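You operate a simulated robot arm through the tools that you are given. There is no shell and no other tool. Be economical: measure what you need, move in short steps, check, and stop when the job is done.

You are at the controls of a simulated robot arm. One attempt, no reset.

## Task
Smooth the rough mouth of the Tawrinas can in the vice.
Fine: turn the smoothing cone on it till the burr is gone, stand the cone on its stud, free the can and put it on the green mat. Set down upright: smoothing cone, what you pick out.

The check looks at the end state, three seconds after you hand in, the way a careful person would. Anything else that was tipped, shoved, dropped, spilled or broken makes it a failure.

## Robot
A 6-joint arm with a two-finger parallel gripper on a trunk, on a base that drives. Base frame: it is fixed to the floor where the robot stands at the start and does not move with it; the origin is under the middle of the robot, x ahead of it, y to its left, z up; the surface under the hand at the start is at about z = 800. Lengths are in mm, angles in rad, forces in N, time in s.
With the tool pointing down near the work surface it reaches from about 360 to 820 mm from the robot's upright axis, wherever it stands. Its first joint turns from -2.897 to 2.897 rad. Places, roughly: top of the green mat [500, 900, 800]; trimming vice [400, -500, 800]. Payload 3.91 kg.
Tool frame: the origin (TCP) lies between the finger pads and is the grasp point; the fingertips stand 30 mm ahead of it; z points along the fingers, y is the line along which they close. Largest opening 110 mm; finger width 20, thickness 10; the body of the gripper, 48 by 112 mm, starts 55 mm behind the TCP.
Orientation is told as [roll, pitch, yaw] about the base's x, y, z axes, in that order, counted from this pose: with the fingers straight down and closing along the base's y, the tool's x points along the base's -x, its y along +y and its z along -z.

## Interface
- The arm moves only by the tool move_arm. Its arguments are lists of equal length, an entry for each row: "linear": the shift along the base's x, y, z in units of 200 mm (1.0 is 200 mm), a list of three; "angular": the turn, a rotation vector about the base's x, y, z in units of 180 degrees (1.0 is 180 degrees), a list of three; "jaw": the opening in per cent of the stroke, from 0 (shut) to 100 (fully open). In form: {"linear": [[tx, ty, tz], ...], "angular": [[ax, ay, az], ...], "jaw": [jaw, ...]}. A call has 1 to 8 rows; each row is the pose to reach, as a shift and turn from the pose commanded when the call began. A call with a number of a shift or a turn outside -1 to 1 is refused whole. A row lasts 0.2 s, in which the tool goes at most 50 mm and 0.15 rad; a call with a longer step from one row to the next is refused whole, and so is a gripper value outside its range. Where a pose cannot be reached the arm comes as near as it can. A force on the tool above 40 N (or 10 N above the force at the start of the call, whichever is more), or a blocked arm, ends the call early, and 0.2 s more pass. Each finger travels about 45 mm/s and halts on what it meets, pressing with about 30 N; the grip force reading is that of the motor and also rises with nothing between the fingers. The clock runs only during rows and for 0.2 s after the last one: add rows that repeat a pose to give the fingers time. It gives the time, the measured TCP pose, the force on the tool (base axes), the opening and the grip force at its end, in the units of the frame above (readings bear some noise), with the torque about the TCP (base axes, N m) and any sound that the robot's microphone picked up.
- Cameras (640 x 400 px; columns grow to the right, rows downward): "scene" is now at [0.4, 170.9, 1581.1]; the picture's right is [0.08, -1.00, 0.00], its down [-0.76, -0.06, -0.64] and it looks along [0.64, 0.05, -0.76] (base axes); focal length 215 px, centre (320, 200). "wrist" rides on the gripper at [77, 7, -114] in the tool frame; the picture's right is [-0.09, 1.00, 0.00], its down [-0.80, -0.07, -0.59] and it looks along [-0.59, -0.05, 0.80] (tool axes); focal length 270 px, centre (320, 200).
- camera(camera): a new picture of that camera. It takes no simulated time.
- raise_lower(by): slides the trunk up (or, below 0, down) by that many mm; the arm and the scene camera ride with it, the base frame stays. It gives what a move gives, with no picture.
- drive_base(legs): drives the robot by 1 to 6 legs, each [ahead, turn to the left] in mm and rad, along the robot's own axes; the way and the turn of a leg run together, so that a leg with both is an arc; at most 1500 mm and 3.142 rad a leg. The arm and the cameras ride along, it lands a little off, and it stops where it bumps. It gives what a move gives.
- pan_tilt(pan, tilt): turns the head with the scene camera to pan (to the left, within 2.705 rad either way) and tilt (down, from -0.506 to 1.204), counted from straight ahead of the robot. It gives what a move gives.
- point_at(camera, pixels): there is no depth. For up to 12 entries [column, row, z] of the newest picture of that camera ("zoom" is the newest enlarged one), the place [x, y] in the base frame at which the ray of that pixel passes the height z, good to about 3 mm. It takes no simulated time.
- zoom(camera, box): a new picture of the part [left, top, right, bottom] of that camera's present view, enlarged. It takes no simulated time.
- close_job(): hands the job in; it is judged then, once.

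Work in short steps. Measure before you move; look again where a grasp or a placing could have gone wrong, and mend it. You have 80 turns and 52 pictures in all, those below and enlarged ones among them. Open the gripper and draw the arm clear of the work before you hand the job in, unless the task says otherwise; then end with one line.

The tools are called after ">>>" as a command line: name --argument value ..., lists and objects as JSON in quotes. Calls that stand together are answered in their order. move_arm: Moves the arm, as the interface text tells. Its arguments: {"type":"object","properties":{"linear":{"type":"array","items":{"type":"array","items":{"type":"number"}}},"angular":{"type":"array","items":{"type":"array","items":{"type":"number"}}},"jaw":{"type":"array","items":{"type":"number"}}},"required":["linear","angular","jaw"]} The other tools are called the same way: raise_lower (by) slides the trunk up or down; drive_base (legs) drives the base; pan_tilt (pan, tilt) turns the head that bears the scene camera; camera (camera) takes a picture; point_at (camera, pixels) gives the place at which the rays of pixels pass given heights; zoom (camera, box) takes an enlarged picture of a part of a camera's view; close_job () hands the job in.

At the start:

```text
t: 0.0
ee_pos: [381.5, -182.0, 1209.3]
ee_rot: [0.001, 0.0, -0.003]
ft_force: [0.0, 0.4, -0.3]
torque: [0.01, 0.03, -0.01]
grip_width: 109.6
gripper_force: 0.1
trunk travel left (down, up): [-550.0, 60.0]
robot x, y, heading: [3.1, 15.0, 0.004]
head pan, tilt: [0.08, 0.871]
```

scene: 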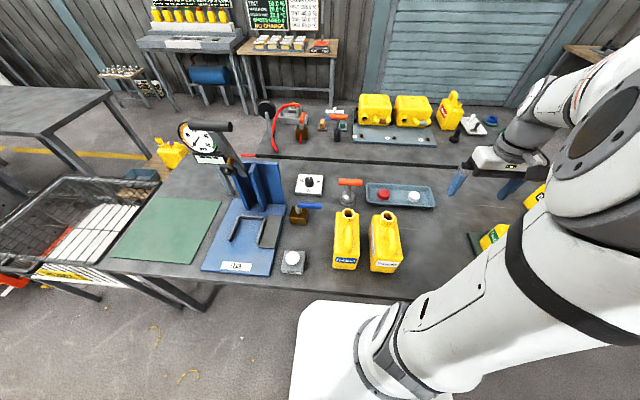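
wrist: 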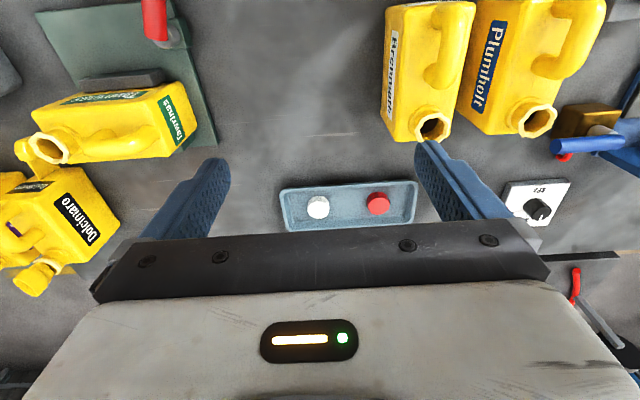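

The wrist view shows the Tawrinas can lying in the vice at the left (about 120,125). I turn the head to the right to see the vice.

>>> pan_tilt --pan -0.85 --tilt 0.9

>>> camera --camera "scene"

```text
t: 1.2
ee_pos: [380.7, -181.9, 1208.7]
ee_rot: [0.0, 0.0, -0.004]
ft_force: [0.5, -0.1, -0.8]
torque: [0.02, 0.03, 0.0]
grip_width: 109.9
gripper_force: 0.1
trunk travel left (down, up): [-550.0, 60.0]
robot x, y, heading: [-0.1, 17.0, 0.0]
head pan, tilt: [-0.85, 0.901]
```

```text
49 pictures are left
```

scene: 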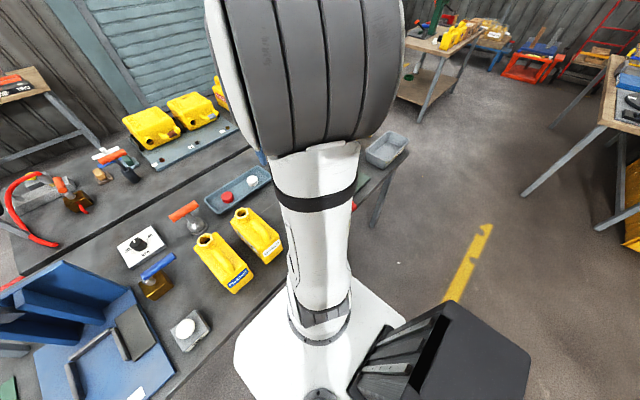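

The arm hides the vice from the head camera. I carry the hand toward the vice, still high, and look with the wrist camera.

>>> move_arm --linear '[[0, -0.2, 0], [0, -0.4, 0], [0, -0.6, 0], [0, -0.8, 0], [0, -1, 0], [0, -1, 0]]' --angular '[[0, 0, 0], [0, 0, 0], [0, 0, 0], [0, 0, 0], [0, 0, 0], [0, 0, 0]]' --jaw '[100, 100, 100, 100, 100, 100]'

>>> camera --camera "wrist"

```text
t: 2.6
ee_pos: [380.1, -382.9, 1208.4]
ee_rot: [-0.001, 0.0, -0.005]
ft_force: [-0.9, -0.1, 0.9]
torque: [-0.04, 0.02, 0.02]
grip_width: 110.2
gripper_force: 0.1
trunk travel left (down, up): [-550.0, 60.0]
robot x, y, heading: [0.6, 17.3, 0.003]
head pan, tilt: [-0.85, 0.901]
```

```text
48 pictures are left
```

wrist: 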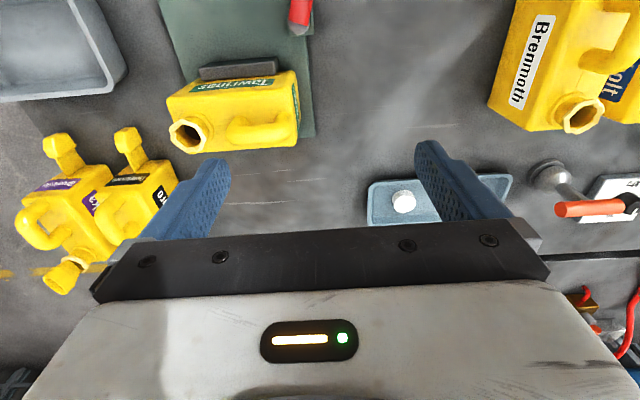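

The can sits in the vice at (235,110). I zoom on it, and on the handled tools with the head camera.

>>> zoom --camera "wrist" --box '[130, 0, 370, 160]'

>>> pan_tilt --pan -0.1 --tilt 0.9

>>> camera --camera "scene"

>>> zoom --camera "scene" --box '[200, 70, 440, 220]'

```text
2.50 times, centred on (250, 80) of wrist
```

zoom: 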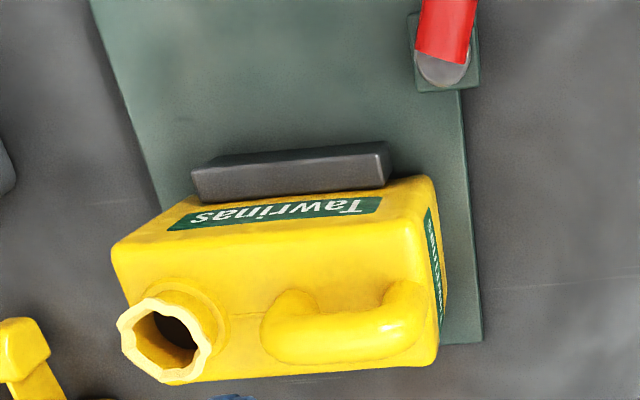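

```text
t: 3.7
ee_pos: [381.4, -380.8, 1208.3]
ee_rot: [0.001, 0.001, -0.004]
ft_force: [-0.5, 0.4, 0.1]
torque: [-0.02, 0.0, 0.01]
grip_width: 109.9
gripper_force: 0.1
trunk travel left (down, up): [-550.0, 60.0]
robot x, y, heading: [0.7, 13.5, -0.002]
head pan, tilt: [-0.099, 0.901]
```

```text
46 pictures are left
```

scene: 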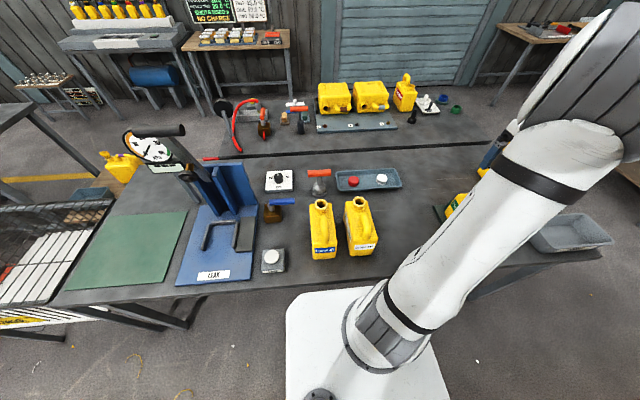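

```text
2.67 times, centred on (320, 145) of scene
```

zoom: 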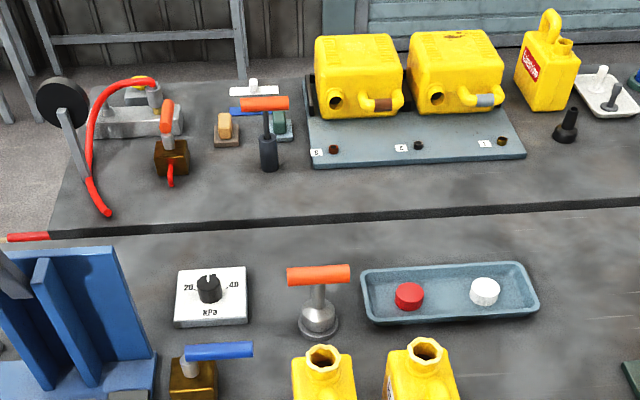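

Two T-handled tools show: a grey bell-like one at zoom (318,290) and a dark cylinder one at zoom (266,120). I zoom closer on both.

>>> zoom --camera "scene" --box '[292, 155, 348, 205]'

>>> zoom --camera "scene" --box '[250, 90, 320, 145]'

```text
8.00 times, centred on (320, 180) of scene
```

zoom: 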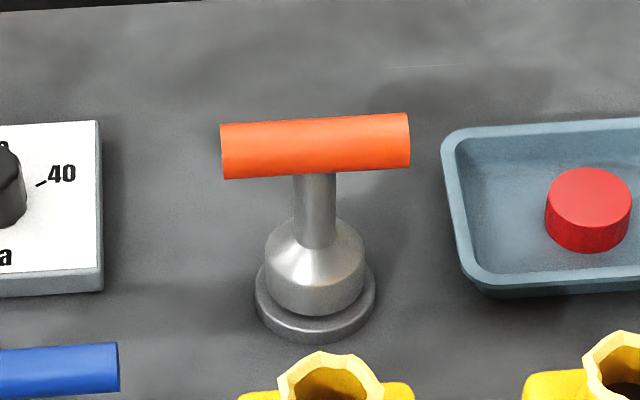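

```text
7.27 times, centred on (285, 118) of scene
```

zoom: 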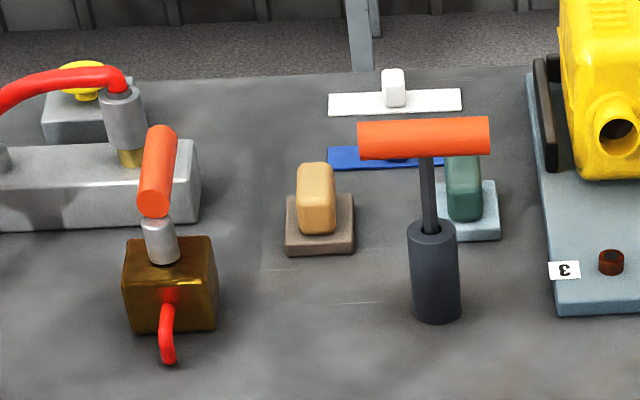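

The grey bell with the orange T-handle on a round foot is the smoothing cone on its stud. I measure its handle and foot, and the can in the vice.

>>> point_at --camera "scene" --pixels '[[319.4, 193, 805], [319.4, 173, 860], [319.4, 173, 880], [319.4, 173, 900], [307.5, 174, 880], [331.5, 173, 880], [265, 272, 830], [360, 205, 950]]'

>>> point_at --camera "wrist" --pixels '[[190, 134, 900], [190, 134, 950], [190, 134, 1000], [175, 150, 900], [300, 145, 900], [292, 75, 900], [168, 97, 900], [310, 135, 800], [300, 45, 820], [238, 70, 840]]'

```text
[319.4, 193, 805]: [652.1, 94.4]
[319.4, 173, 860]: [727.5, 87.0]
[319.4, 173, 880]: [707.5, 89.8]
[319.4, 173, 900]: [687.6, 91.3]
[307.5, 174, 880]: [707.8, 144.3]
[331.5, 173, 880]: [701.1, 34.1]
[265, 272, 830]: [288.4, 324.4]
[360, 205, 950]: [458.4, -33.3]
```

```text
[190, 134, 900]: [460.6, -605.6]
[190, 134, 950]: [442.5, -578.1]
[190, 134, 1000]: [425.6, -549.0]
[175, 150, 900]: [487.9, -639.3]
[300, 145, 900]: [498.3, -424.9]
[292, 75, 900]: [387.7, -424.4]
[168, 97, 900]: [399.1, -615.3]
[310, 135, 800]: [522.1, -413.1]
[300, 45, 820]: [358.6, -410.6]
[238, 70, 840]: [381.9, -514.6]
```

The cone stands at about (652, 94), with its bar along y at z≈935. I move the hand there, turning it a quarter so the fingers close along x.

>>> move_arm --linear '[[0.08, 0.18, 0], [0.16, 0.36, 0], [0.24, 0.54, 0], [0.32, 0.72, 0], [0.4, 0.9, 0], [0.44, 1, 0]]' --angular '[[0, 0, 0.045], [0, 0, 0.09], [0, 0, 0.135], [0, 0, 0.18], [0, 0, 0.225], [0, 0, 0.26]]' --jaw '[100, 100, 100, 100, 100, 100]'

>>> move_arm --linear '[[0.08, 0.18, 0], [0.16, 0.36, 0], [0.24, 0.54, 0], [0.32, 0.72, 0], [0.4, 0.9, 0], [0.44, 1, 0]]' --angular '[[0, 0, 0.045], [0, 0, 0.09], [0, 0, 0.135], [0, 0, 0.18], [0, 0, 0.22], [0, 0, 0.24]]' --jaw '[100, 100, 100, 100, 100, 100]'

>>> move_arm --linear '[[0.15, 0.15, 0], [0.3, 0.3, 0], [0.4, 0.38, -0.1]]' --angular '[[0, 0, 0], [0, 0, 0], [0, 0, 0]]' --jaw '[100, 100, 100]'

>>> pan_tilt --pan -0.85 --tilt 0.75

>>> camera --camera "scene"

>>> camera --camera "wrist"

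```text
t: 5.1
ee_pos: [470.3, -182.5, 1208.3]
ee_rot: [0.001, 0.001, 0.813]
ft_force: [0.4, 0.9, 0.8]
torque: [0.01, 0.02, 0.02]
grip_width: 109.9
gripper_force: 0.0
trunk travel left (down, up): [-550.0, 60.0]
robot x, y, heading: [-4.0, 14.9, 0.004]
head pan, tilt: [-0.099, 0.901]
```

```text
t: 6.5
ee_pos: [558.5, 17.8, 1209.4]
ee_rot: [0.001, 0.0, 1.568]
ft_force: [-0.4, 0.5, 0.4]
torque: [-0.04, 0.0, 0.03]
grip_width: 109.9
gripper_force: 0.1
trunk travel left (down, up): [-550.0, 60.0]
robot x, y, heading: [-0.1, 12.8, 0.005]
head pan, tilt: [-0.099, 0.901]
```

```text
t: 7.3
ee_pos: [637.6, 94.2, 1188.4]
ee_rot: [-0.001, -0.001, 1.565]
ft_force: [-0.5, -0.2, -0.6]
torque: [-0.01, 0.0, 0.04]
grip_width: 110.1
gripper_force: 0.0
trunk travel left (down, up): [-550.0, 60.0]
robot x, y, heading: [1.5, 15.8, -0.001]
head pan, tilt: [-0.099, 0.901]
```

```text
t: 8.4
ee_pos: [637.4, 93.4, 1188.1]
ee_rot: [0.0, -0.001, 1.565]
ft_force: [0.1, 0.6, 0.6]
torque: [0.0, 0.03, 0.0]
grip_width: 110.1
gripper_force: 0.1
trunk travel left (down, up): [-550.0, 60.0]
robot x, y, heading: [-0.4, 13.7, -0.001]
head pan, tilt: [-0.85, 0.75]
```

```text
42 pictures are left
```

scene: 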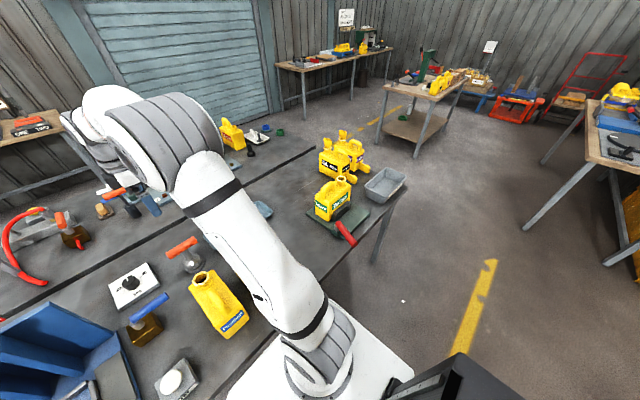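

```text
41 pictures are left
```

wrist: 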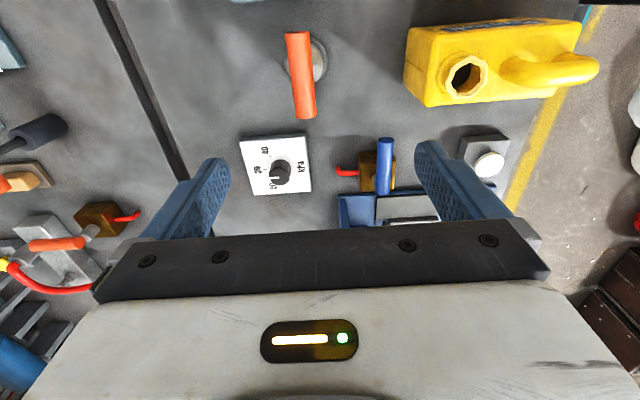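

The can stands upright in the vice at (333,200). I zoom in on it and measure the cone's bar in the wrist view (ends about (296,35) and (304,115)).

>>> zoom --camera "scene" --box '[285, 160, 405, 250]'

>>> point_at --camera "wrist" --pixels '[[297, 33, 935], [304, 118, 935], [287, 75, 935], [313, 75, 935], [297, 33, 920], [304, 118, 920], [318, 62, 820], [270, 185, 820]]'

>>> point_at --camera "scene" --pixels '[[192, 265, 803], [180, 246, 935], [180, 246, 920]]'

```text
4.44 times, centred on (345, 205) of scene
```

zoom: 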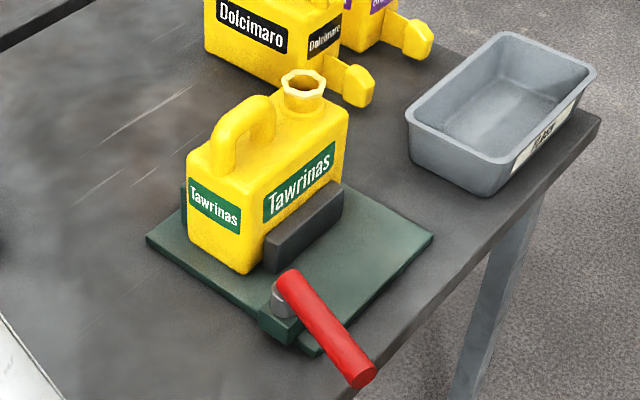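

```text
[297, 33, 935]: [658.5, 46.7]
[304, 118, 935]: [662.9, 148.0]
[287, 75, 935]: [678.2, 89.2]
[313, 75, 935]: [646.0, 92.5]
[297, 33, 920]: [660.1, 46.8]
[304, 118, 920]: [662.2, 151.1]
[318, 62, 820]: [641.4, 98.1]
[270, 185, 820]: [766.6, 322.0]
```

```text
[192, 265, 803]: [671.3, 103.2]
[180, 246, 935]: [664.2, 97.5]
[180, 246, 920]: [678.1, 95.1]
```

The bar centre is near (661, 97) at z≈935, 100 mm long in y. I go above it and look again to settle the height.

>>> move_arm --linear '[[0.118, 0.018, 0], [0.118, 0.018, -0.24], [0.118, 0.018, -0.48], [0.118, 0.018, -0.72], [0.118, 0.018, -0.8], [0.118, 0.018, -0.8]]' --angular '[[0, 0, 0], [0, 0, 0], [0, 0, 0], [0, 0, 0], [0, 0, 0], [0, 0, 0]]' --jaw '[100, 100, 100, 100, 100, 100]'

>>> camera --camera "wrist"

```text
t: 9.8
ee_pos: [660.2, 98.9, 1030.0]
ee_rot: [0.0, 0.0, 1.566]
ft_force: [-0.1, -0.1, 0.1]
torque: [-0.01, 0.0, -0.03]
grip_width: 109.8
gripper_force: 0.0
trunk travel left (down, up): [-550.0, 60.0]
robot x, y, heading: [0.3, 16.8, -0.001]
head pan, tilt: [-0.85, 0.75]
```

```text
39 pictures are left
```

wrist: 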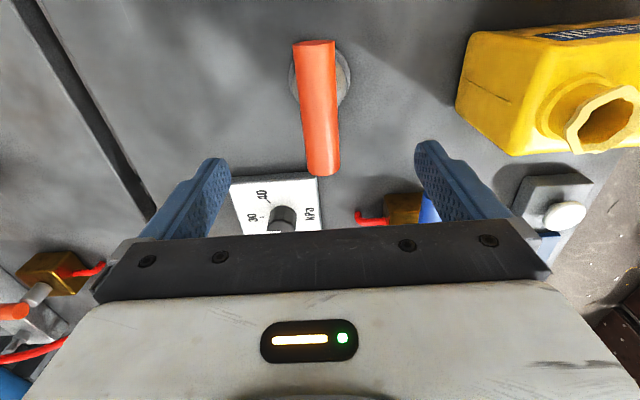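

The bar now spans (314,42) to (323,174). I compare its rays at several heights with the earlier view.

>>> point_at --camera "wrist" --pixels '[[314, 42, 935], [323, 174, 935], [314, 42, 905], [323, 174, 905], [314, 42, 920], [323, 174, 920], [301, 110, 920], [338, 107, 920], [319, 82, 803]]'

```text
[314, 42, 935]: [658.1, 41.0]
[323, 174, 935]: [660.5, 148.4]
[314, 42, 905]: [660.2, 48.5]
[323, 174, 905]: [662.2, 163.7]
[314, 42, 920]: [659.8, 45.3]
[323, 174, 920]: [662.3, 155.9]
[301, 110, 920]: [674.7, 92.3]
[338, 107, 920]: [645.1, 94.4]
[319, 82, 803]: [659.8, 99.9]
```

The bar is centred at about x 660, y 97, z ≈ 932, diameter ~29. I lower onto it and close.

>>> move_arm --linear '[[0, -0.008, -0.2], [0, -0.008, -0.4], [0, -0.008, -0.5], [0, -0.008, -0.5]]' --angular '[[0, 0, 0], [0, 0, 0], [0, 0, 0], [0, 0, 0]]' --jaw '[100, 100, 100, 100]'

>>> move_arm --linear '[[0, 0, 0], [0, 0, 0], [0, 0, 0], [0, 0, 0], [0, 0, 0], [0, 0, 0]]' --angular '[[0, 0, 0], [0, 0, 0], [0, 0, 0], [0, 0, 0], [0, 0, 0], [0, 0, 0]]' --jaw '[0, 0, 0, 0, 0, 0]'

>>> camera --camera "wrist"

```text
t: 10.8
ee_pos: [661.2, 96.1, 928.3]
ee_rot: [0.0, 0.001, 1.566]
ft_force: [0.6, 0.7, -0.5]
torque: [-0.02, 0.0, -0.02]
grip_width: 109.9
gripper_force: 0.1
trunk travel left (down, up): [-550.0, 60.0]
robot x, y, heading: [0.4, 15.6, 0.001]
head pan, tilt: [-0.85, 0.75]
```

```text
t: 12.2
ee_pos: [661.7, 96.2, 929.0]
ee_rot: [0.0, 0.002, 1.564]
ft_force: [-0.7, 0.7, -0.8]
torque: [0.0, -0.03, -0.05]
grip_width: 29.3
gripper_force: 29.7
trunk travel left (down, up): [-550.0, 60.0]
robot x, y, heading: [-0.4, 14.6, 0.002]
head pan, tilt: [-0.85, 0.75]
```

```text
38 pictures are left
```

wrist: 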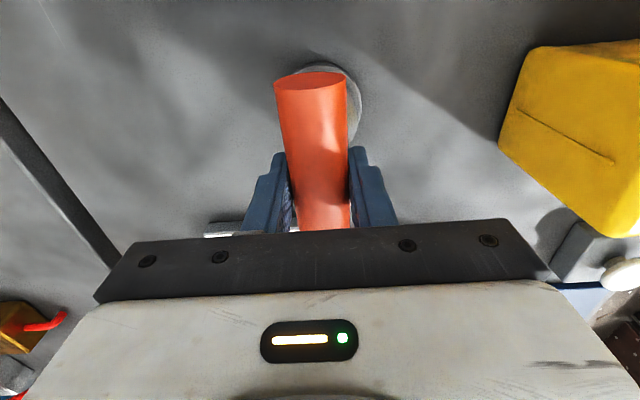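

The bar is gripped at 29.3 mm at pose (661.2, 96.1, 928.6), which I keep for the return. I lift straight up and look.

>>> move_arm --linear '[[0, 0, 0.1], [0, 0, 0.25], [0, 0, 0.45], [0, 0, 0.7], [0, 0, 0.95], [0, 0, 1], [0, 0, 1]]' --angular '[[0, 0, 0], [0, 0, 0], [0, 0, 0], [0, 0, 0], [0, 0, 0], [0, 0, 0], [0, 0, 0]]' --jaw '[0, 0, 0, 0, 0, 0, 0]'

>>> pan_tilt --pan -0.15 --tilt 0.7

>>> zoom --camera "scene" --box '[220, 80, 420, 240]'

>>> camera --camera "wrist"

```text
t: 13.8
ee_pos: [660.6, 97.2, 1127.6]
ee_rot: [0.0, 0.0, 1.565]
ft_force: [0.2, 0.0, -1.5]
torque: [0.02, -0.03, 0.0]
grip_width: 29.5
gripper_force: 29.6
trunk travel left (down, up): [-550.0, 60.0]
robot x, y, heading: [0.4, 17.0, 0.002]
head pan, tilt: [-0.85, 0.75]
```

```text
t: 14.9
ee_pos: [662.0, 97.1, 1127.6]
ee_rot: [-0.001, 0.0, 1.564]
ft_force: [0.2, -0.2, -2.2]
torque: [0.02, 0.01, 0.02]
grip_width: 29.3
gripper_force: 30.3
trunk travel left (down, up): [-550.0, 60.0]
robot x, y, heading: [-1.8, 15.8, 0.001]
head pan, tilt: [-0.15, 0.7]
```

```text
2.50 times, centred on (320, 160) of scene
```

zoom: 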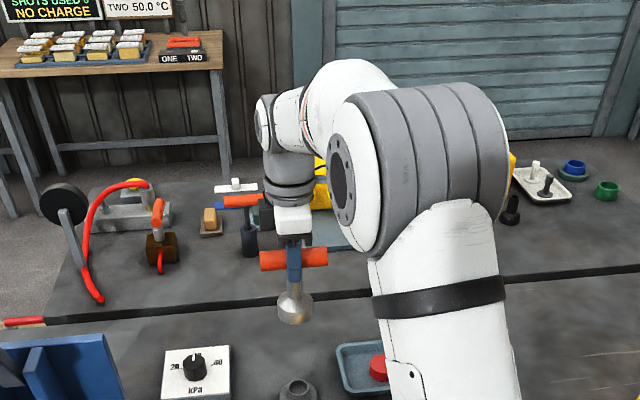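

```text
36 pictures are left
```

wrist: 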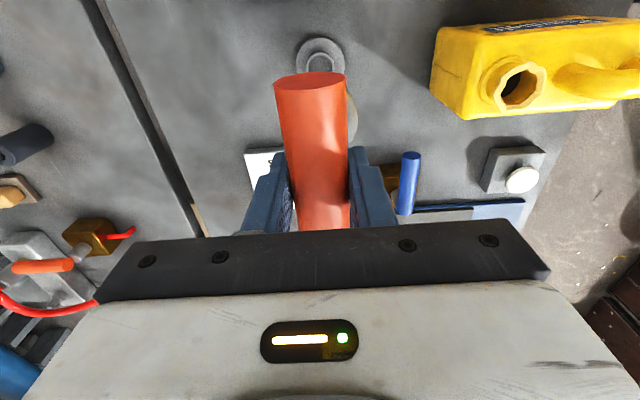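

The cone is in hand and the stud stands bare at wrist (320,60). Before swinging over, I look at the vice with the head camera and measure the stud.

>>> point_at --camera "wrist" --pixels '[[320, 52, 803], [320, 61, 820], [320, 61, 810]]'

>>> pan_tilt --pan -0.85 --tilt 0.75

>>> zoom --camera "scene" --box '[300, 160, 380, 250]'

```text
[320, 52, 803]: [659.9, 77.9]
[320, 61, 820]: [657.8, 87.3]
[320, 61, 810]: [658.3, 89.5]
```

```text
t: 16.0
ee_pos: [661.1, 94.9, 1127.7]
ee_rot: [0.0, 0.0, 1.566]
ft_force: [-0.3, 0.6, -1.1]
torque: [0.0, 0.02, -0.02]
grip_width: 29.4
gripper_force: 30.2
trunk travel left (down, up): [-550.0, 60.0]
robot x, y, heading: [-3.6, 16.7, 0.004]
head pan, tilt: [-0.85, 0.75]
```

```text
4.44 times, centred on (340, 205) of scene
```

zoom: 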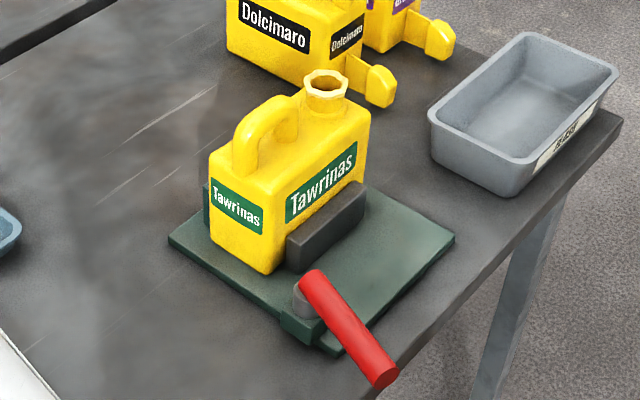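

The mouth is at zoom (326,82); I take rays for mouth, can corners, plate and lever.

>>> point_at --camera "zoom" --pixels '[[326, 82, 900], [326, 82, 950], [326, 82, 1000], [270, 274, 812], [262, 180, 900], [305, 312, 820], [312, 280, 860], [385, 375, 860], [170, 240, 812], [340, 350, 812], [452, 238, 812], [330, 230, 860]]'

```text
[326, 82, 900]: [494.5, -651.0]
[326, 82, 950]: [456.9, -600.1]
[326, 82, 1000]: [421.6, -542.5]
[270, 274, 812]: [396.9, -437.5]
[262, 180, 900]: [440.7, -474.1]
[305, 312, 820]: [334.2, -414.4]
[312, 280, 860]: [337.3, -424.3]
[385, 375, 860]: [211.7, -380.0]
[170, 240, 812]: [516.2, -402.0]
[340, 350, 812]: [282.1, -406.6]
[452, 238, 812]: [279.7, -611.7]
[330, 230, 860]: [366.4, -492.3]
```

Crossing the two rays puts the mouth at about (431, -559, 985). I carry the cone over in two stretches at z≈1180.

>>> move_arm --linear '[[0, 0, 0.2], [-0.07, -0.2, 0.25], [-0.14, -0.4, 0.25], [-0.21, -0.6, 0.25], [-0.28, -0.8, 0.25], [-0.35, -1, 0.25]]' --angular '[[0, 0, 0], [0, 0, 0], [0, 0, 0], [0, 0, 0], [0, 0, 0], [0, 0, 0]]' --jaw '[0, 0, 0, 0, 0, 0]'

>>> move_arm --linear '[[-0.07, -0.2, 0], [-0.14, -0.4, 0], [-0.21, -0.6, 0], [-0.28, -0.8, 0], [-0.35, -1, 0]]' --angular '[[0, 0, 0], [0, 0, 0], [0, 0, 0], [0, 0, 0], [0, 0, 0]]' --jaw '[0, 0, 0, 0, 0]'

>>> move_arm --linear '[[-0.07, -0.2, 0], [-0.14, -0.4, 0], [-0.21, -0.6, 0], [-0.28, -0.8, 0], [-0.28, -0.8, 0]]' --angular '[[0, 0, 0], [0, 0, 0], [0, 0, 0], [0, 0, 0], [0, 0, 0]]' --jaw '[0, 0, 0, 0, 0]'

>>> camera --camera "wrist"

```text
t: 17.4
ee_pos: [591.4, -105.9, 1179.0]
ee_rot: [0.0, 0.0, 1.565]
ft_force: [-0.9, 0.7, -2.4]
torque: [0.0, 0.01, -0.02]
grip_width: 29.2
gripper_force: 30.0
trunk travel left (down, up): [-550.0, 60.0]
robot x, y, heading: [1.7, 15.6, -0.001]
head pan, tilt: [-0.85, 0.75]
```

```text
t: 18.6
ee_pos: [520.8, -305.7, 1177.6]
ee_rot: [0.0, 0.0, 1.565]
ft_force: [-0.3, -0.6, -1.8]
torque: [0.02, 0.0, 0.02]
grip_width: 29.5
gripper_force: 29.5
trunk travel left (down, up): [-550.0, 60.0]
robot x, y, heading: [-0.7, 16.8, 0.001]
head pan, tilt: [-0.85, 0.75]
```

```text
t: 19.8
ee_pos: [465.8, -464.4, 1180.3]
ee_rot: [0.001, 0.0, 1.566]
ft_force: [-0.1, 0.6, -2.3]
torque: [0.02, 0.03, 0.0]
grip_width: 29.2
gripper_force: 29.9
trunk travel left (down, up): [-550.0, 60.0]
robot x, y, heading: [-0.3, 14.7, 0.002]
head pan, tilt: [-0.85, 0.75]
```

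```text
34 pictures are left
```

wrist: 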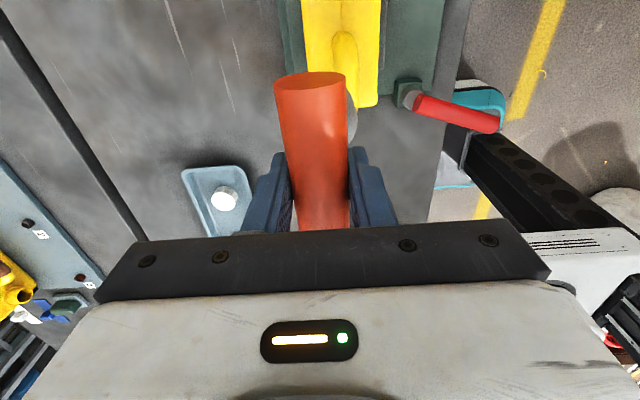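

The mouth is still out of this view. I move over it at z≈1140 (cone rim near 1020) and look with both cameras.

>>> move_arm --linear '[[-0.06, -0.16, 0], [-0.12, -0.32, 0], [-0.174, -0.473, 0], [-0.174, -0.473, -0.15], [-0.174, -0.473, -0.15]]' --angular '[[0, 0, 0], [0, 0, 0], [0, 0, 0], [0, 0, 0], [0, 0, 0]]' --jaw '[0, 0, 0, 0, 0]'

>>> camera --camera "wrist"

>>> pan_tilt --pan -0.95 --tilt 0.65

>>> camera --camera "scene"

```text
t: 21.0
ee_pos: [429.9, -559.1, 1149.4]
ee_rot: [0.0, 0.0, 1.567]
ft_force: [0.0, -0.1, -0.9]
torque: [-0.01, 0.03, 0.0]
grip_width: 29.5
gripper_force: 29.6
trunk travel left (down, up): [-550.0, 60.0]
robot x, y, heading: [-2.7, 19.6, -0.0]
head pan, tilt: [-0.85, 0.75]
```

```text
33 pictures are left
```

wrist: 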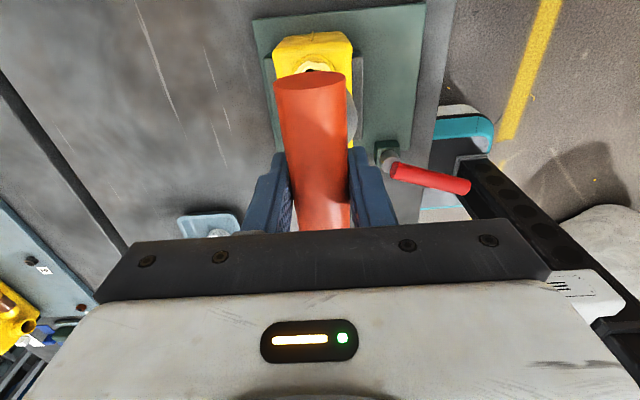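

```text
t: 21.6
ee_pos: [429.9, -559.2, 1149.2]
ee_rot: [-0.002, 0.0, 1.566]
ft_force: [-0.2, -0.1, -1.6]
torque: [0.03, -0.04, -0.01]
grip_width: 29.3
gripper_force: 29.9
trunk travel left (down, up): [-550.0, 60.0]
robot x, y, heading: [0.7, 14.6, 0.001]
head pan, tilt: [-0.949, 0.649]
```

```text
32 pictures are left
```

scene: 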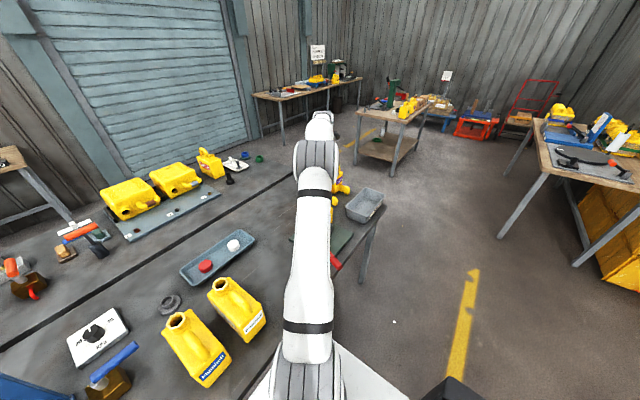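

The arm hides the can from the head, but the wrist view shows the neck at (315,65). I zoom there.

>>> zoom --camera "wrist" --box '[250, 20, 394, 110]'

>>> point_at --camera "zoom" --pixels '[[130, 60, 960], [455, 60, 960], [290, 60, 985]]'

```text
4.44 times, centred on (322, 65) of wrist
```

zoom: 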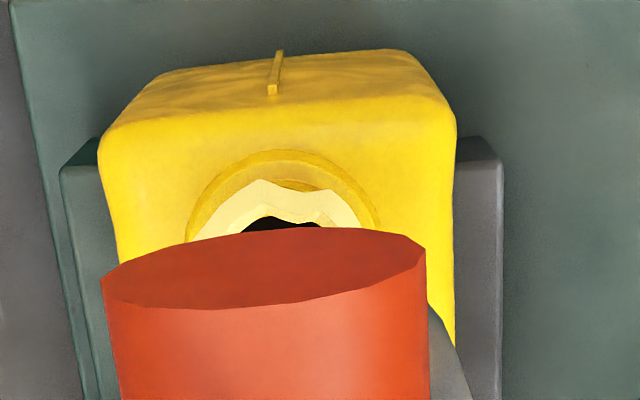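

```text
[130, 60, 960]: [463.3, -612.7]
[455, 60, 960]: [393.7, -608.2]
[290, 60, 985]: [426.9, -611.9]
```

The neck flange arc spans columns 187–380 with its far edge at row 152. I convert these.

>>> point_at --camera "zoom" --pixels '[[284, 152, 960], [187, 235, 960], [380, 235, 960], [284, 240, 960], [284, 240, 985], [262, 180, 985], [200, 235, 985], [362, 225, 985], [284, 152, 950], [187, 235, 950], [380, 235, 950], [276, 92, 950]]'

```text
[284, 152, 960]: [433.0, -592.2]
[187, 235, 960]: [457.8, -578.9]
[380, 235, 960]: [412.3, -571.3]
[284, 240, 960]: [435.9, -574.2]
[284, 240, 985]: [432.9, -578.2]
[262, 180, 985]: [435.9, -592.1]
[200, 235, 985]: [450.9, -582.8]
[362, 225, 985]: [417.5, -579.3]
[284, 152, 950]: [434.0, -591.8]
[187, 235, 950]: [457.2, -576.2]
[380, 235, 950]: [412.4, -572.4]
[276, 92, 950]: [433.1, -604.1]
```

The neck centre works out to about (434, -567). I shift there and lower slowly, letting the force reading tell contact.

>>> move_arm --linear '[[0.02, -0.04, 0], [0.02, -0.04, -0.1], [0.02, -0.04, -0.15], [0.02, -0.04, -0.2], [0.02, -0.04, -0.22], [0.02, -0.04, -0.24], [0.02, -0.04, -0.26], [0.02, -0.04, -0.28]]' --angular '[[0, 0, 0], [0, 0, 0], [0, 0, 0], [0, 0, 0], [0, 0, 0], [0, 0, 0], [0, 0, 0], [0, 0, 0]]' --jaw '[0, 0, 0, 0, 0, 0, 0, 0]'

```text
t: 23.4
ee_pos: [435.1, -567.3, 1091.7]
ee_rot: [-0.001, -0.001, 1.565]
ft_force: [-0.3, 0.5, -2.9]
torque: [-0.01, -0.01, -0.01]
grip_width: 29.5
gripper_force: 29.9
trunk travel left (down, up): [-550.0, 60.0]
robot x, y, heading: [-0.3, 11.7, 0.004]
head pan, tilt: [-0.949, 0.649]
```

No contact yet at 1092 (force only the cone's weight). I continue down in 2 mm rows.

>>> move_arm --linear '[[0, 0, -0.01], [0, 0, -0.02], [0, 0, -0.03], [0, 0, -0.04], [0, 0, -0.05], [0, 0, -0.06], [0, 0, -0.07], [0, 0, -0.08]]' --angular '[[0, 0, 0], [0, 0, 0], [0, 0, 0], [0, 0, 0], [0, 0, 0], [0, 0, 0], [0, 0, 0], [0, 0, 0]]' --jaw '[0, 0, 0, 0, 0, 0, 0, 0]'

>>> zoom --camera "wrist" --box '[250, 20, 394, 110]'

```text
t: 25.2
ee_pos: [434.3, -566.7, 1076.4]
ee_rot: [0.0, -0.002, 1.566]
ft_force: [-0.7, 0.3, -1.6]
torque: [0.01, 0.01, -0.04]
grip_width: 29.4
gripper_force: 30.5
trunk travel left (down, up): [-550.0, 60.0]
robot x, y, heading: [1.5, 12.8, 0.002]
head pan, tilt: [-0.949, 0.649]
```

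```text
4.44 times, centred on (322, 65) of wrist
```

zoom: 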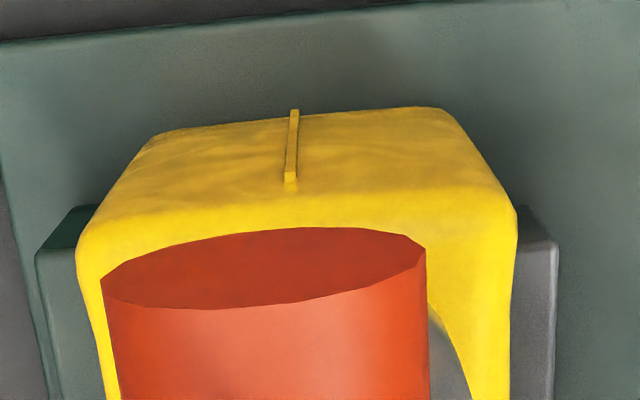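

Still free at 1076. I use the seam end, zoom (290,182), to check the can's height from two views.

>>> point_at --camera "zoom" --pixels '[[290, 182, 950], [290, 182, 920], [290, 182, 980], [290, 110, 800]]'

>>> move_arm --linear '[[0, 0, -0.01], [0, 0, -0.02], [0, 0, -0.03], [0, 0, -0.04], [0, 0, -0.05], [0, 0, -0.06], [0, 0, -0.07], [0, 0, -0.08]]' --angular '[[0, 0, 0], [0, 0, 0], [0, 0, 0], [0, 0, 0], [0, 0, 0], [0, 0, 0], [0, 0, 0], [0, 0, 0]]' --jaw '[0, 0, 0, 0, 0, 0, 0, 0]'

```text
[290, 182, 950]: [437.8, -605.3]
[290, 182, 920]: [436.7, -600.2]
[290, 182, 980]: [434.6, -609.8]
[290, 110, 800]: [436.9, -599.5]
```

```text
t: 27.0
ee_pos: [433.5, -566.2, 1063.0]
ee_rot: [-0.002, 0.002, 1.565]
ft_force: [1.6, -1.5, 20.2]
torque: [0.01, 0.0, 0.0]
grip_width: 29.6
gripper_force: 30.1
trunk travel left (down, up): [-550.0, 60.0]
robot x, y, heading: [1.6, 15.5, 0.004]
head pan, tilt: [-0.949, 0.649]
```

Contact: 20 N upward at z 1063 with almost no torque, so the cone is seated centrally. I turn it clockwise and listen.

>>> move_arm --linear '[[0, 0, 0], [0, 0, 0], [0, 0, 0], [0, 0, 0], [0, 0, 0], [0, 0, 0], [0, 0, 0], [0, 0, 0]]' --angular '[[0, 0, -0.045], [0, 0, -0.09], [0, 0, -0.135], [0, 0, -0.18], [0, 0, -0.225], [0, 0, -0.27], [0, 0, -0.315], [0, 0, -0.36]]' --jaw '[0, 0, 0, 0, 0, 0, 0, 0]'

```text
t: 28.8
ee_pos: [434.4, -564.9, 1060.7]
ee_rot: [0.0, 0.001, 0.434]
ft_force: [4.2, 2.0, 13.4]
torque: [0.24, -0.29, 0.12]
grip_width: 29.2
gripper_force: 29.4
trunk travel left (down, up): [-550.0, 60.0]
robot x, y, heading: [3.3, 16.4, 0.008]
head pan, tilt: [-0.949, 0.649]
```

It turned 65° with 13 N left and sank 2 mm, so it is cutting. I keep turning with a little more feed.

>>> move_arm --linear '[[0, 0, -0.005], [0, 0, -0.008], [0, 0, -0.008], [0, 0, -0.008], [0, 0, -0.008], [0, 0, -0.008], [0, 0, -0.008], [0, 0, -0.008]]' --angular '[[0, 0, -0.045], [0, 0, -0.09], [0, 0, -0.135], [0, 0, -0.18], [0, 0, -0.225], [0, 0, -0.27], [0, 0, -0.315], [0, 0, -0.36]]' --jaw '[0, 0, 0, 0, 0, 0, 0, 0]'

>>> move_arm --linear '[[0, 0, 0], [0, 0, 0], [0, 0, 0], [0, 0, 0], [0, 0, 0], [0, 0, 0], [0, 0, 0], [0, 0, 0]]' --angular '[[0, 0, -0.045], [0, 0, -0.09], [0, 0, -0.135], [0, 0, -0.18], [0, 0, -0.225], [0, 0, -0.27], [0, 0, -0.315], [0, 0, -0.36]]' --jaw '[0, 0, 0, 0, 0, 0, 0, 0]'

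```text
t: 30.6
ee_pos: [433.3, -565.4, 1060.0]
ee_rot: [0.0, -0.001, -0.701]
ft_force: [2.2, -2.7, 16.6]
torque: [-0.06, -0.03, 0.11]
grip_width: 29.1
gripper_force: 29.3
trunk travel left (down, up): [-550.0, 60.0]
robot x, y, heading: [-0.1, 14.5, -0.0]
head pan, tilt: [-0.949, 0.649]
```

```text
t: 32.4
ee_pos: [432.9, -565.3, 1060.5]
ee_rot: [0.0, 0.001, -1.832]
ft_force: [-1.9, 1.7, 8.3]
torque: [0.3, 0.03, 0.11]
grip_width: 29.1
gripper_force: 29.5
trunk travel left (down, up): [-550.0, 60.0]
robot x, y, heading: [-2.7, 19.1, 0.0]
head pan, tilt: [-0.949, 0.649]
```

Turned about 195° so far; the force has dropped to 8 N. I feed 2 mm more and go on.

>>> move_arm --linear '[[0, 0, -0.01], [0, 0, -0.01], [0, 0, -0.01], [0, 0, -0.01], [0, 0, -0.01], [0, 0, -0.01], [0, 0, -0.01], [0, 0, -0.01]]' --angular '[[0, 0, -0.045], [0, 0, -0.09], [0, 0, -0.135], [0, 0, -0.18], [0, 0, -0.225], [0, 0, -0.27], [0, 0, -0.315], [0, 0, -0.36]]' --jaw '[0, 0, 0, 0, 0, 0, 0, 0]'

>>> camera --camera "wrist"

```text
t: 34.2
ee_pos: [433.6, -565.4, 1058.6]
ee_rot: [0.002, 0.001, -2.96]
ft_force: [1.8, 1.1, 17.0]
torque: [-0.05, -0.13, 0.15]
grip_width: 29.1
gripper_force: 29.7
trunk travel left (down, up): [-550.0, 60.0]
robot x, y, heading: [-2.4, 14.4, 0.006]
head pan, tilt: [-0.949, 0.649]
```

```text
29 pictures are left
```

wrist: 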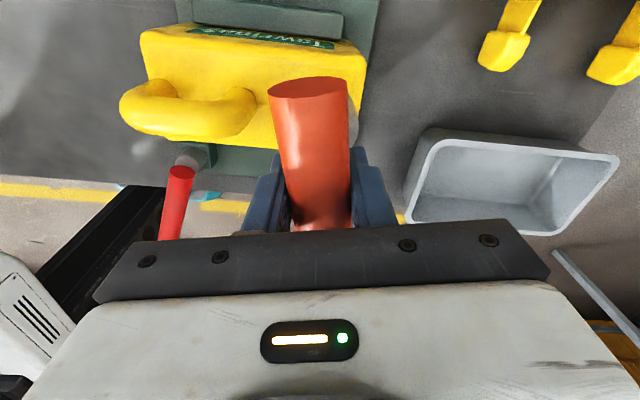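

No trouble with the can. I turn on another 65°, then turn back under pressure.

>>> move_arm --linear '[[0, 0, 0], [0, 0, 0], [0, 0, 0], [0, 0, 0], [0, 0, 0], [0, 0, 0], [0, 0, 0], [0, 0, 0]]' --angular '[[0, 0, -0.045], [0, 0, -0.09], [0, 0, -0.135], [0, 0, -0.18], [0, 0, -0.225], [0, 0, -0.27], [0, 0, -0.315], [0, 0, -0.36]]' --jaw '[0, 0, 0, 0, 0, 0, 0, 0]'

>>> move_arm --linear '[[0, 0, -0.005], [0, 0, -0.005], [0, 0, -0.005], [0, 0, -0.005], [0, 0, -0.005], [0, 0, -0.005], [0, 0, -0.005], [0, 0, -0.005]]' --angular '[[0, 0, 0.045], [0, 0, 0.09], [0, 0, 0.135], [0, 0, 0.18], [0, 0, 0.225], [0, 0, 0.27], [0, 0, 0.315], [0, 0, 0.36]]' --jaw '[0, 0, 0, 0, 0, 0, 0, 0]'

>>> move_arm --linear '[[0, 0, 0], [0, 0, 0], [0, 0, 0], [0, 0, 0], [0, 0, 0], [0, 0, 0], [0, 0, 0], [0, 0, 0]]' --angular '[[0, 0, 0.045], [0, 0, 0.09], [0, 0, 0.135], [0, 0, 0.18], [0, 0, 0.225], [0, 0, 0.27], [0, 0, 0.315], [0, 0, 0.36]]' --jaw '[0, 0, 0, 0, 0, 0, 0, 0]'

>>> move_arm --linear '[[0, 0, 0], [0, 0, 0], [0, 0, 0], [0, 0, 0], [0, 0, 0], [0, 0, 0], [0, 0, 0], [0, 0, 0]]' --angular '[[0, 0, 0.045], [0, 0, 0.09], [0, 0, 0.135], [0, 0, 0.18], [0, 0, 0.225], [0, 0, 0.27], [0, 0, 0.315], [0, 0, 0.36]]' --jaw '[0, 0, 0, 0, 0, 0, 0, 0]'

```text
t: 36.0
ee_pos: [425.6, -571.8, 1058.4]
ee_rot: [-0.007, 0.004, 2.251]
ft_force: [5.3, -0.9, 16.9]
torque: [-0.15, -0.35, 0.0]
grip_width: 29.5
gripper_force: 29.8
out of reach, approached as far as the arm can: row 8
trunk travel left (down, up): [-550.0, 60.0]
robot x, y, heading: [1.8, 14.5, 0.001]
head pan, tilt: [-0.949, 0.649]
```

```text
t: 37.8
ee_pos: [425.9, -571.5, 1054.8]
ee_rot: [-0.008, -0.001, -2.895]
ft_force: [5.6, 0.7, 3.2]
torque: [0.02, -0.42, -0.03]
grip_width: 29.4
gripper_force: 29.9
trunk travel left (down, up): [-550.0, 60.0]
robot x, y, heading: [5.6, 14.6, 0.006]
head pan, tilt: [-0.949, 0.649]
```

```text
t: 39.6
ee_pos: [425.8, -572.2, 1056.6]
ee_rot: [-0.008, -0.001, -1.767]
ft_force: [5.0, -2.8, -0.2]
torque: [-0.2, -0.32, -0.12]
grip_width: 29.3
gripper_force: 30.3
trunk travel left (down, up): [-550.0, 60.0]
robot x, y, heading: [-1.6, 14.6, 0.001]
head pan, tilt: [-0.949, 0.649]
```

```text
t: 41.4
ee_pos: [426.5, -571.3, 1056.0]
ee_rot: [-0.009, 0.004, -0.635]
ft_force: [13.4, 0.9, 3.4]
torque: [0.14, -1.02, -0.11]
grip_width: 29.3
gripper_force: 30.3
trunk travel left (down, up): [-550.0, 60.0]
robot x, y, heading: [-0.5, 14.7, 0.001]
head pan, tilt: [-0.949, 0.649]
```

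At the joint limit the pose slid about 8 mm sideways (x 425.6, y -571.5), giving a side force of 13 N. I undo that shift, then lift clear to inspect the mouth.

>>> move_arm --linear '[[0.02, 0.015, 0], [0.037, 0.03, 0], [0.037, 0.03, 0]]' --angular '[[0, 0, 0], [0.003, -0.001, 0], [0.003, -0.001, 0]]' --jaw '[0, 0, 0]'

>>> move_arm --linear '[[0, 0, 0.1], [0, 0, 0.3], [0, 0, 0.5], [0, 0, 0.7], [-0.1, 0.2, 0.7], [-0.2, 0.4, 0.7]]' --angular '[[0, 0, 0], [0, 0, 0], [0, 0, 0], [0, 0, 0], [0, 0, 0], [0, 0, 0]]' --jaw '[0, 0, 0, 0, 0, 0]'

>>> camera --camera "wrist"

```text
t: 42.2
ee_pos: [431.8, -565.7, 1055.0]
ee_rot: [0.002, 0.005, -0.636]
ft_force: [-3.8, 0.4, 0.3]
torque: [-0.1, 0.33, -0.03]
grip_width: 29.3
gripper_force: 29.6
trunk travel left (down, up): [-550.0, 60.0]
robot x, y, heading: [1.4, 18.4, 0.005]
head pan, tilt: [-0.949, 0.649]
```

```text
t: 43.6
ee_pos: [392.3, -486.6, 1196.4]
ee_rot: [0.001, 0.004, -0.636]
ft_force: [0.5, -0.2, -1.9]
torque: [-0.01, -0.02, 0.0]
grip_width: 29.2
gripper_force: 29.7
trunk travel left (down, up): [-550.0, 60.0]
robot x, y, heading: [1.2, 14.1, 0.003]
head pan, tilt: [-0.949, 0.649]
```

```text
28 pictures are left
```

wrist: 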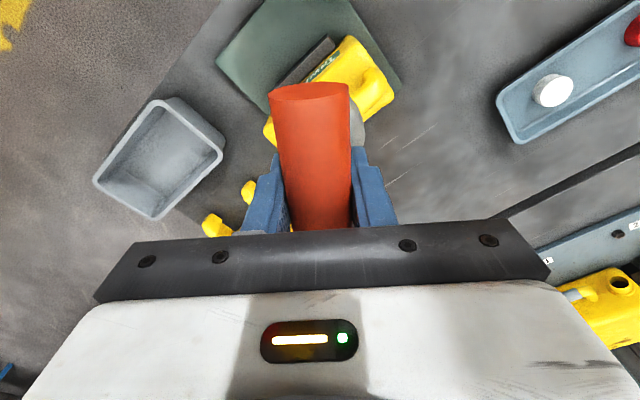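

The bar hides the mouth. I turn the hand back toward its carrying angle while moving aside, then look.

>>> move_arm --linear '[[0, 0.1, 0], [0, 0.2, 0], [0, 0.3, 0], [0, 0.4, 0], [0, 0.5, 0], [0, 0.5, 0], [0, 0.5, 0], [0, 0.5, 0]]' --angular '[[0, 0, 0.045], [0, 0, 0.09], [0, 0, 0.135], [0, 0, 0.18], [0, 0, 0.2025], [0, 0, 0.2025], [0, 0, 0.2025], [0, 0, 0.2025]]' --jaw '[0, 0, 0, 0, 0, 0, 0, 0]'

>>> camera --camera "wrist"

```text
t: 45.4
ee_pos: [392.4, -386.9, 1196.1]
ee_rot: [0.0, 0.006, -0.002]
ft_force: [-0.1, 0.4, -1.9]
torque: [0.01, 0.0, -0.01]
grip_width: 29.2
gripper_force: 30.2
trunk travel left (down, up): [-550.0, 60.0]
robot x, y, heading: [-1.3, 14.6, 0.002]
head pan, tilt: [-0.949, 0.649]
```

```text
27 pictures are left
```

wrist: 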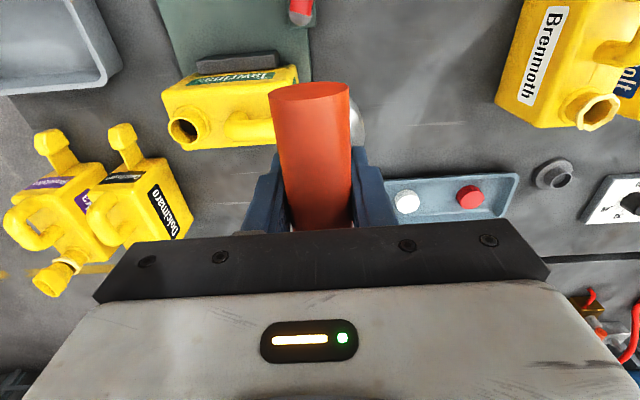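

The mouth is visible at (187,128); I zoom in, with the same kind of view as before.

>>> zoom --camera "wrist" --box '[150, 95, 230, 155]'

```text
6.67 times, centred on (190, 125) of wrist
```

zoom: 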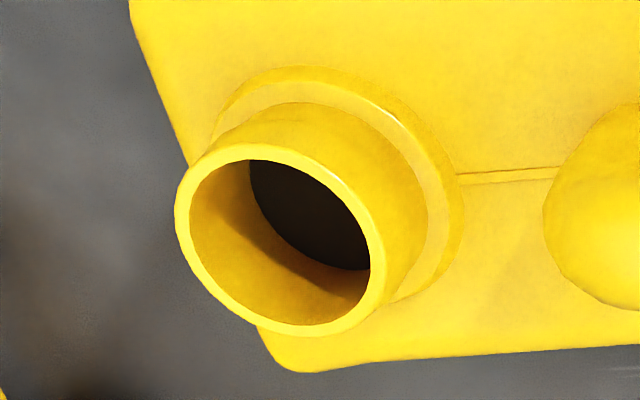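

The mouth is smooth now, the burr is gone. I carry the cone back toward the stud, turning to the original angle.

>>> point_at --camera "wrist" --pixels '[[553, 178, 803], [556, 172, 815], [567, 178, 825]]'

>>> move_arm --linear '[[0.1, 0.18, 0], [0.2, 0.36, 0], [0.3, 0.54, 0], [0.4, 0.72, 0], [0.5, 0.9, 0], [0.556, 1, 0]]' --angular '[[0, -0.002, 0.045], [0, -0.002, 0.09], [0, -0.002, 0.135], [0, -0.002, 0.18], [0, -0.002, 0.225], [0, -0.002, 0.25]]' --jaw '[0, 0, 0, 0, 0, 0]'

>>> move_arm --linear '[[0.1, 0.18, 0], [0.2, 0.36, 0], [0.3, 0.54, 0], [0.4, 0.72, 0], [0.5, 0.9, 0], [0.556, 1, 0]]' --angular '[[0, 0, 0.045], [0, 0, 0.09], [0, 0, 0.135], [0, 0, 0.18], [0, 0, 0.225], [0, 0, 0.249]]' --jaw '[0, 0, 0, 0, 0, 0]'

>>> move_arm --linear '[[0.116, 0.2, 0], [0.232, 0.415, 0], [0.232, 0.415, -0.2], [0.232, 0.415, -0.4], [0.232, 0.415, -0.4]]' --angular '[[0, 0, 0], [0, 0, 0], [0, 0, 0], [0, 0, 0], [0, 0, 0]]' --jaw '[0, 0, 0, 0, 0]'

>>> camera --camera "wrist"

>>> pan_tilt --pan 0.15 --tilt 0.8

>>> camera --camera "scene"

```text
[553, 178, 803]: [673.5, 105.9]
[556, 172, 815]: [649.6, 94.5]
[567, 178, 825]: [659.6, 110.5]
```

```text
t: 46.8
ee_pos: [504.0, -184.2, 1194.5]
ee_rot: [0.002, -0.002, 0.785]
ft_force: [0.3, 0.7, -1.6]
torque: [0.01, -0.02, 0.02]
grip_width: 29.2
gripper_force: 30.2
trunk travel left (down, up): [-550.0, 60.0]
robot x, y, heading: [-1.6, 15.2, 0.003]
head pan, tilt: [-0.949, 0.649]
```

```text
t: 48.2
ee_pos: [616.2, 13.5, 1194.6]
ee_rot: [-0.001, -0.003, 1.567]
ft_force: [-0.3, -0.1, -2.1]
torque: [0.0, -0.01, -0.02]
grip_width: 29.2
gripper_force: 30.2
trunk travel left (down, up): [-550.0, 60.0]
robot x, y, heading: [-2.4, 15.9, 0.001]
head pan, tilt: [-0.949, 0.649]
```

```text
t: 49.4
ee_pos: [661.9, 96.9, 1115.5]
ee_rot: [0.001, -0.002, 1.565]
ft_force: [-0.2, -0.5, -2.0]
torque: [-0.03, -0.02, -0.02]
grip_width: 29.2
gripper_force: 29.9
trunk travel left (down, up): [-550.0, 60.0]
robot x, y, heading: [1.5, 15.0, -0.001]
head pan, tilt: [-0.949, 0.649]
```

```text
25 pictures are left
```

wrist: 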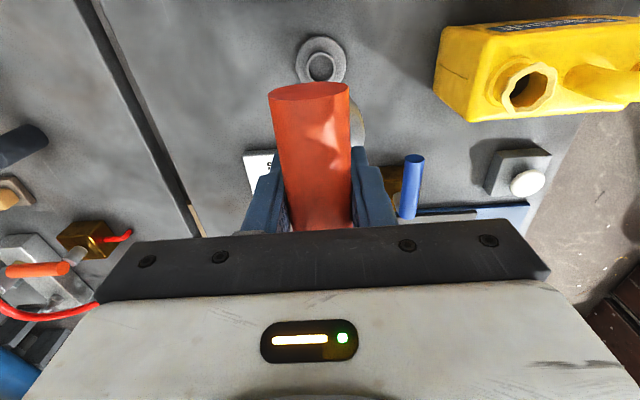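

```text
t: 50.8
ee_pos: [662.1, 97.4, 1115.0]
ee_rot: [0.001, -0.002, 1.566]
ft_force: [0.4, 0.6, -2.3]
torque: [0.01, 0.03, -0.01]
grip_width: 29.0
gripper_force: 30.3
trunk travel left (down, up): [-550.0, 60.0]
robot x, y, heading: [0.1, 17.4, 0.001]
head pan, tilt: [0.15, 0.799]
```

```text
24 pictures are left
```

scene: 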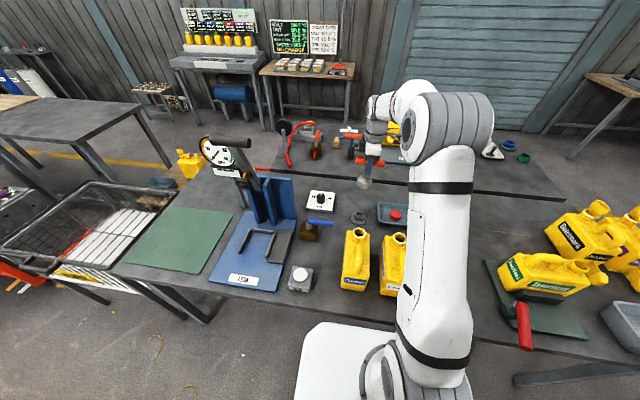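

The bar now sits a little differently in the grip (end at row 85 versus 75, wider). I zoom on the held cone and stud from the head, where a tilt about x would show.

>>> zoom --camera "scene" --box '[330, 130, 410, 230]'

>>> point_at --camera "wrist" --pixels '[[320, 61, 803], [320, 66, 815]]'

```text
4.00 times, centred on (370, 180) of scene
```

zoom: 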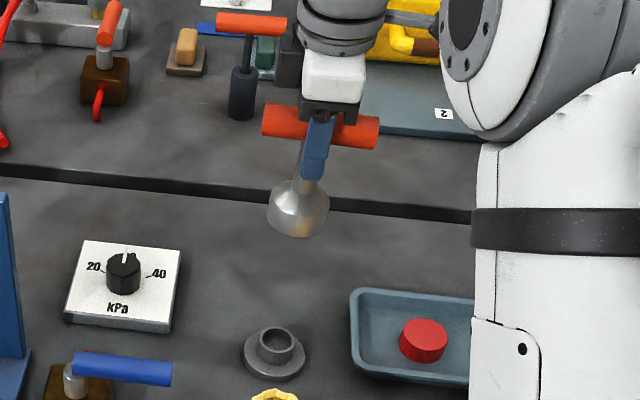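

```text
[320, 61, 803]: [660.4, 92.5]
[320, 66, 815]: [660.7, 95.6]
```

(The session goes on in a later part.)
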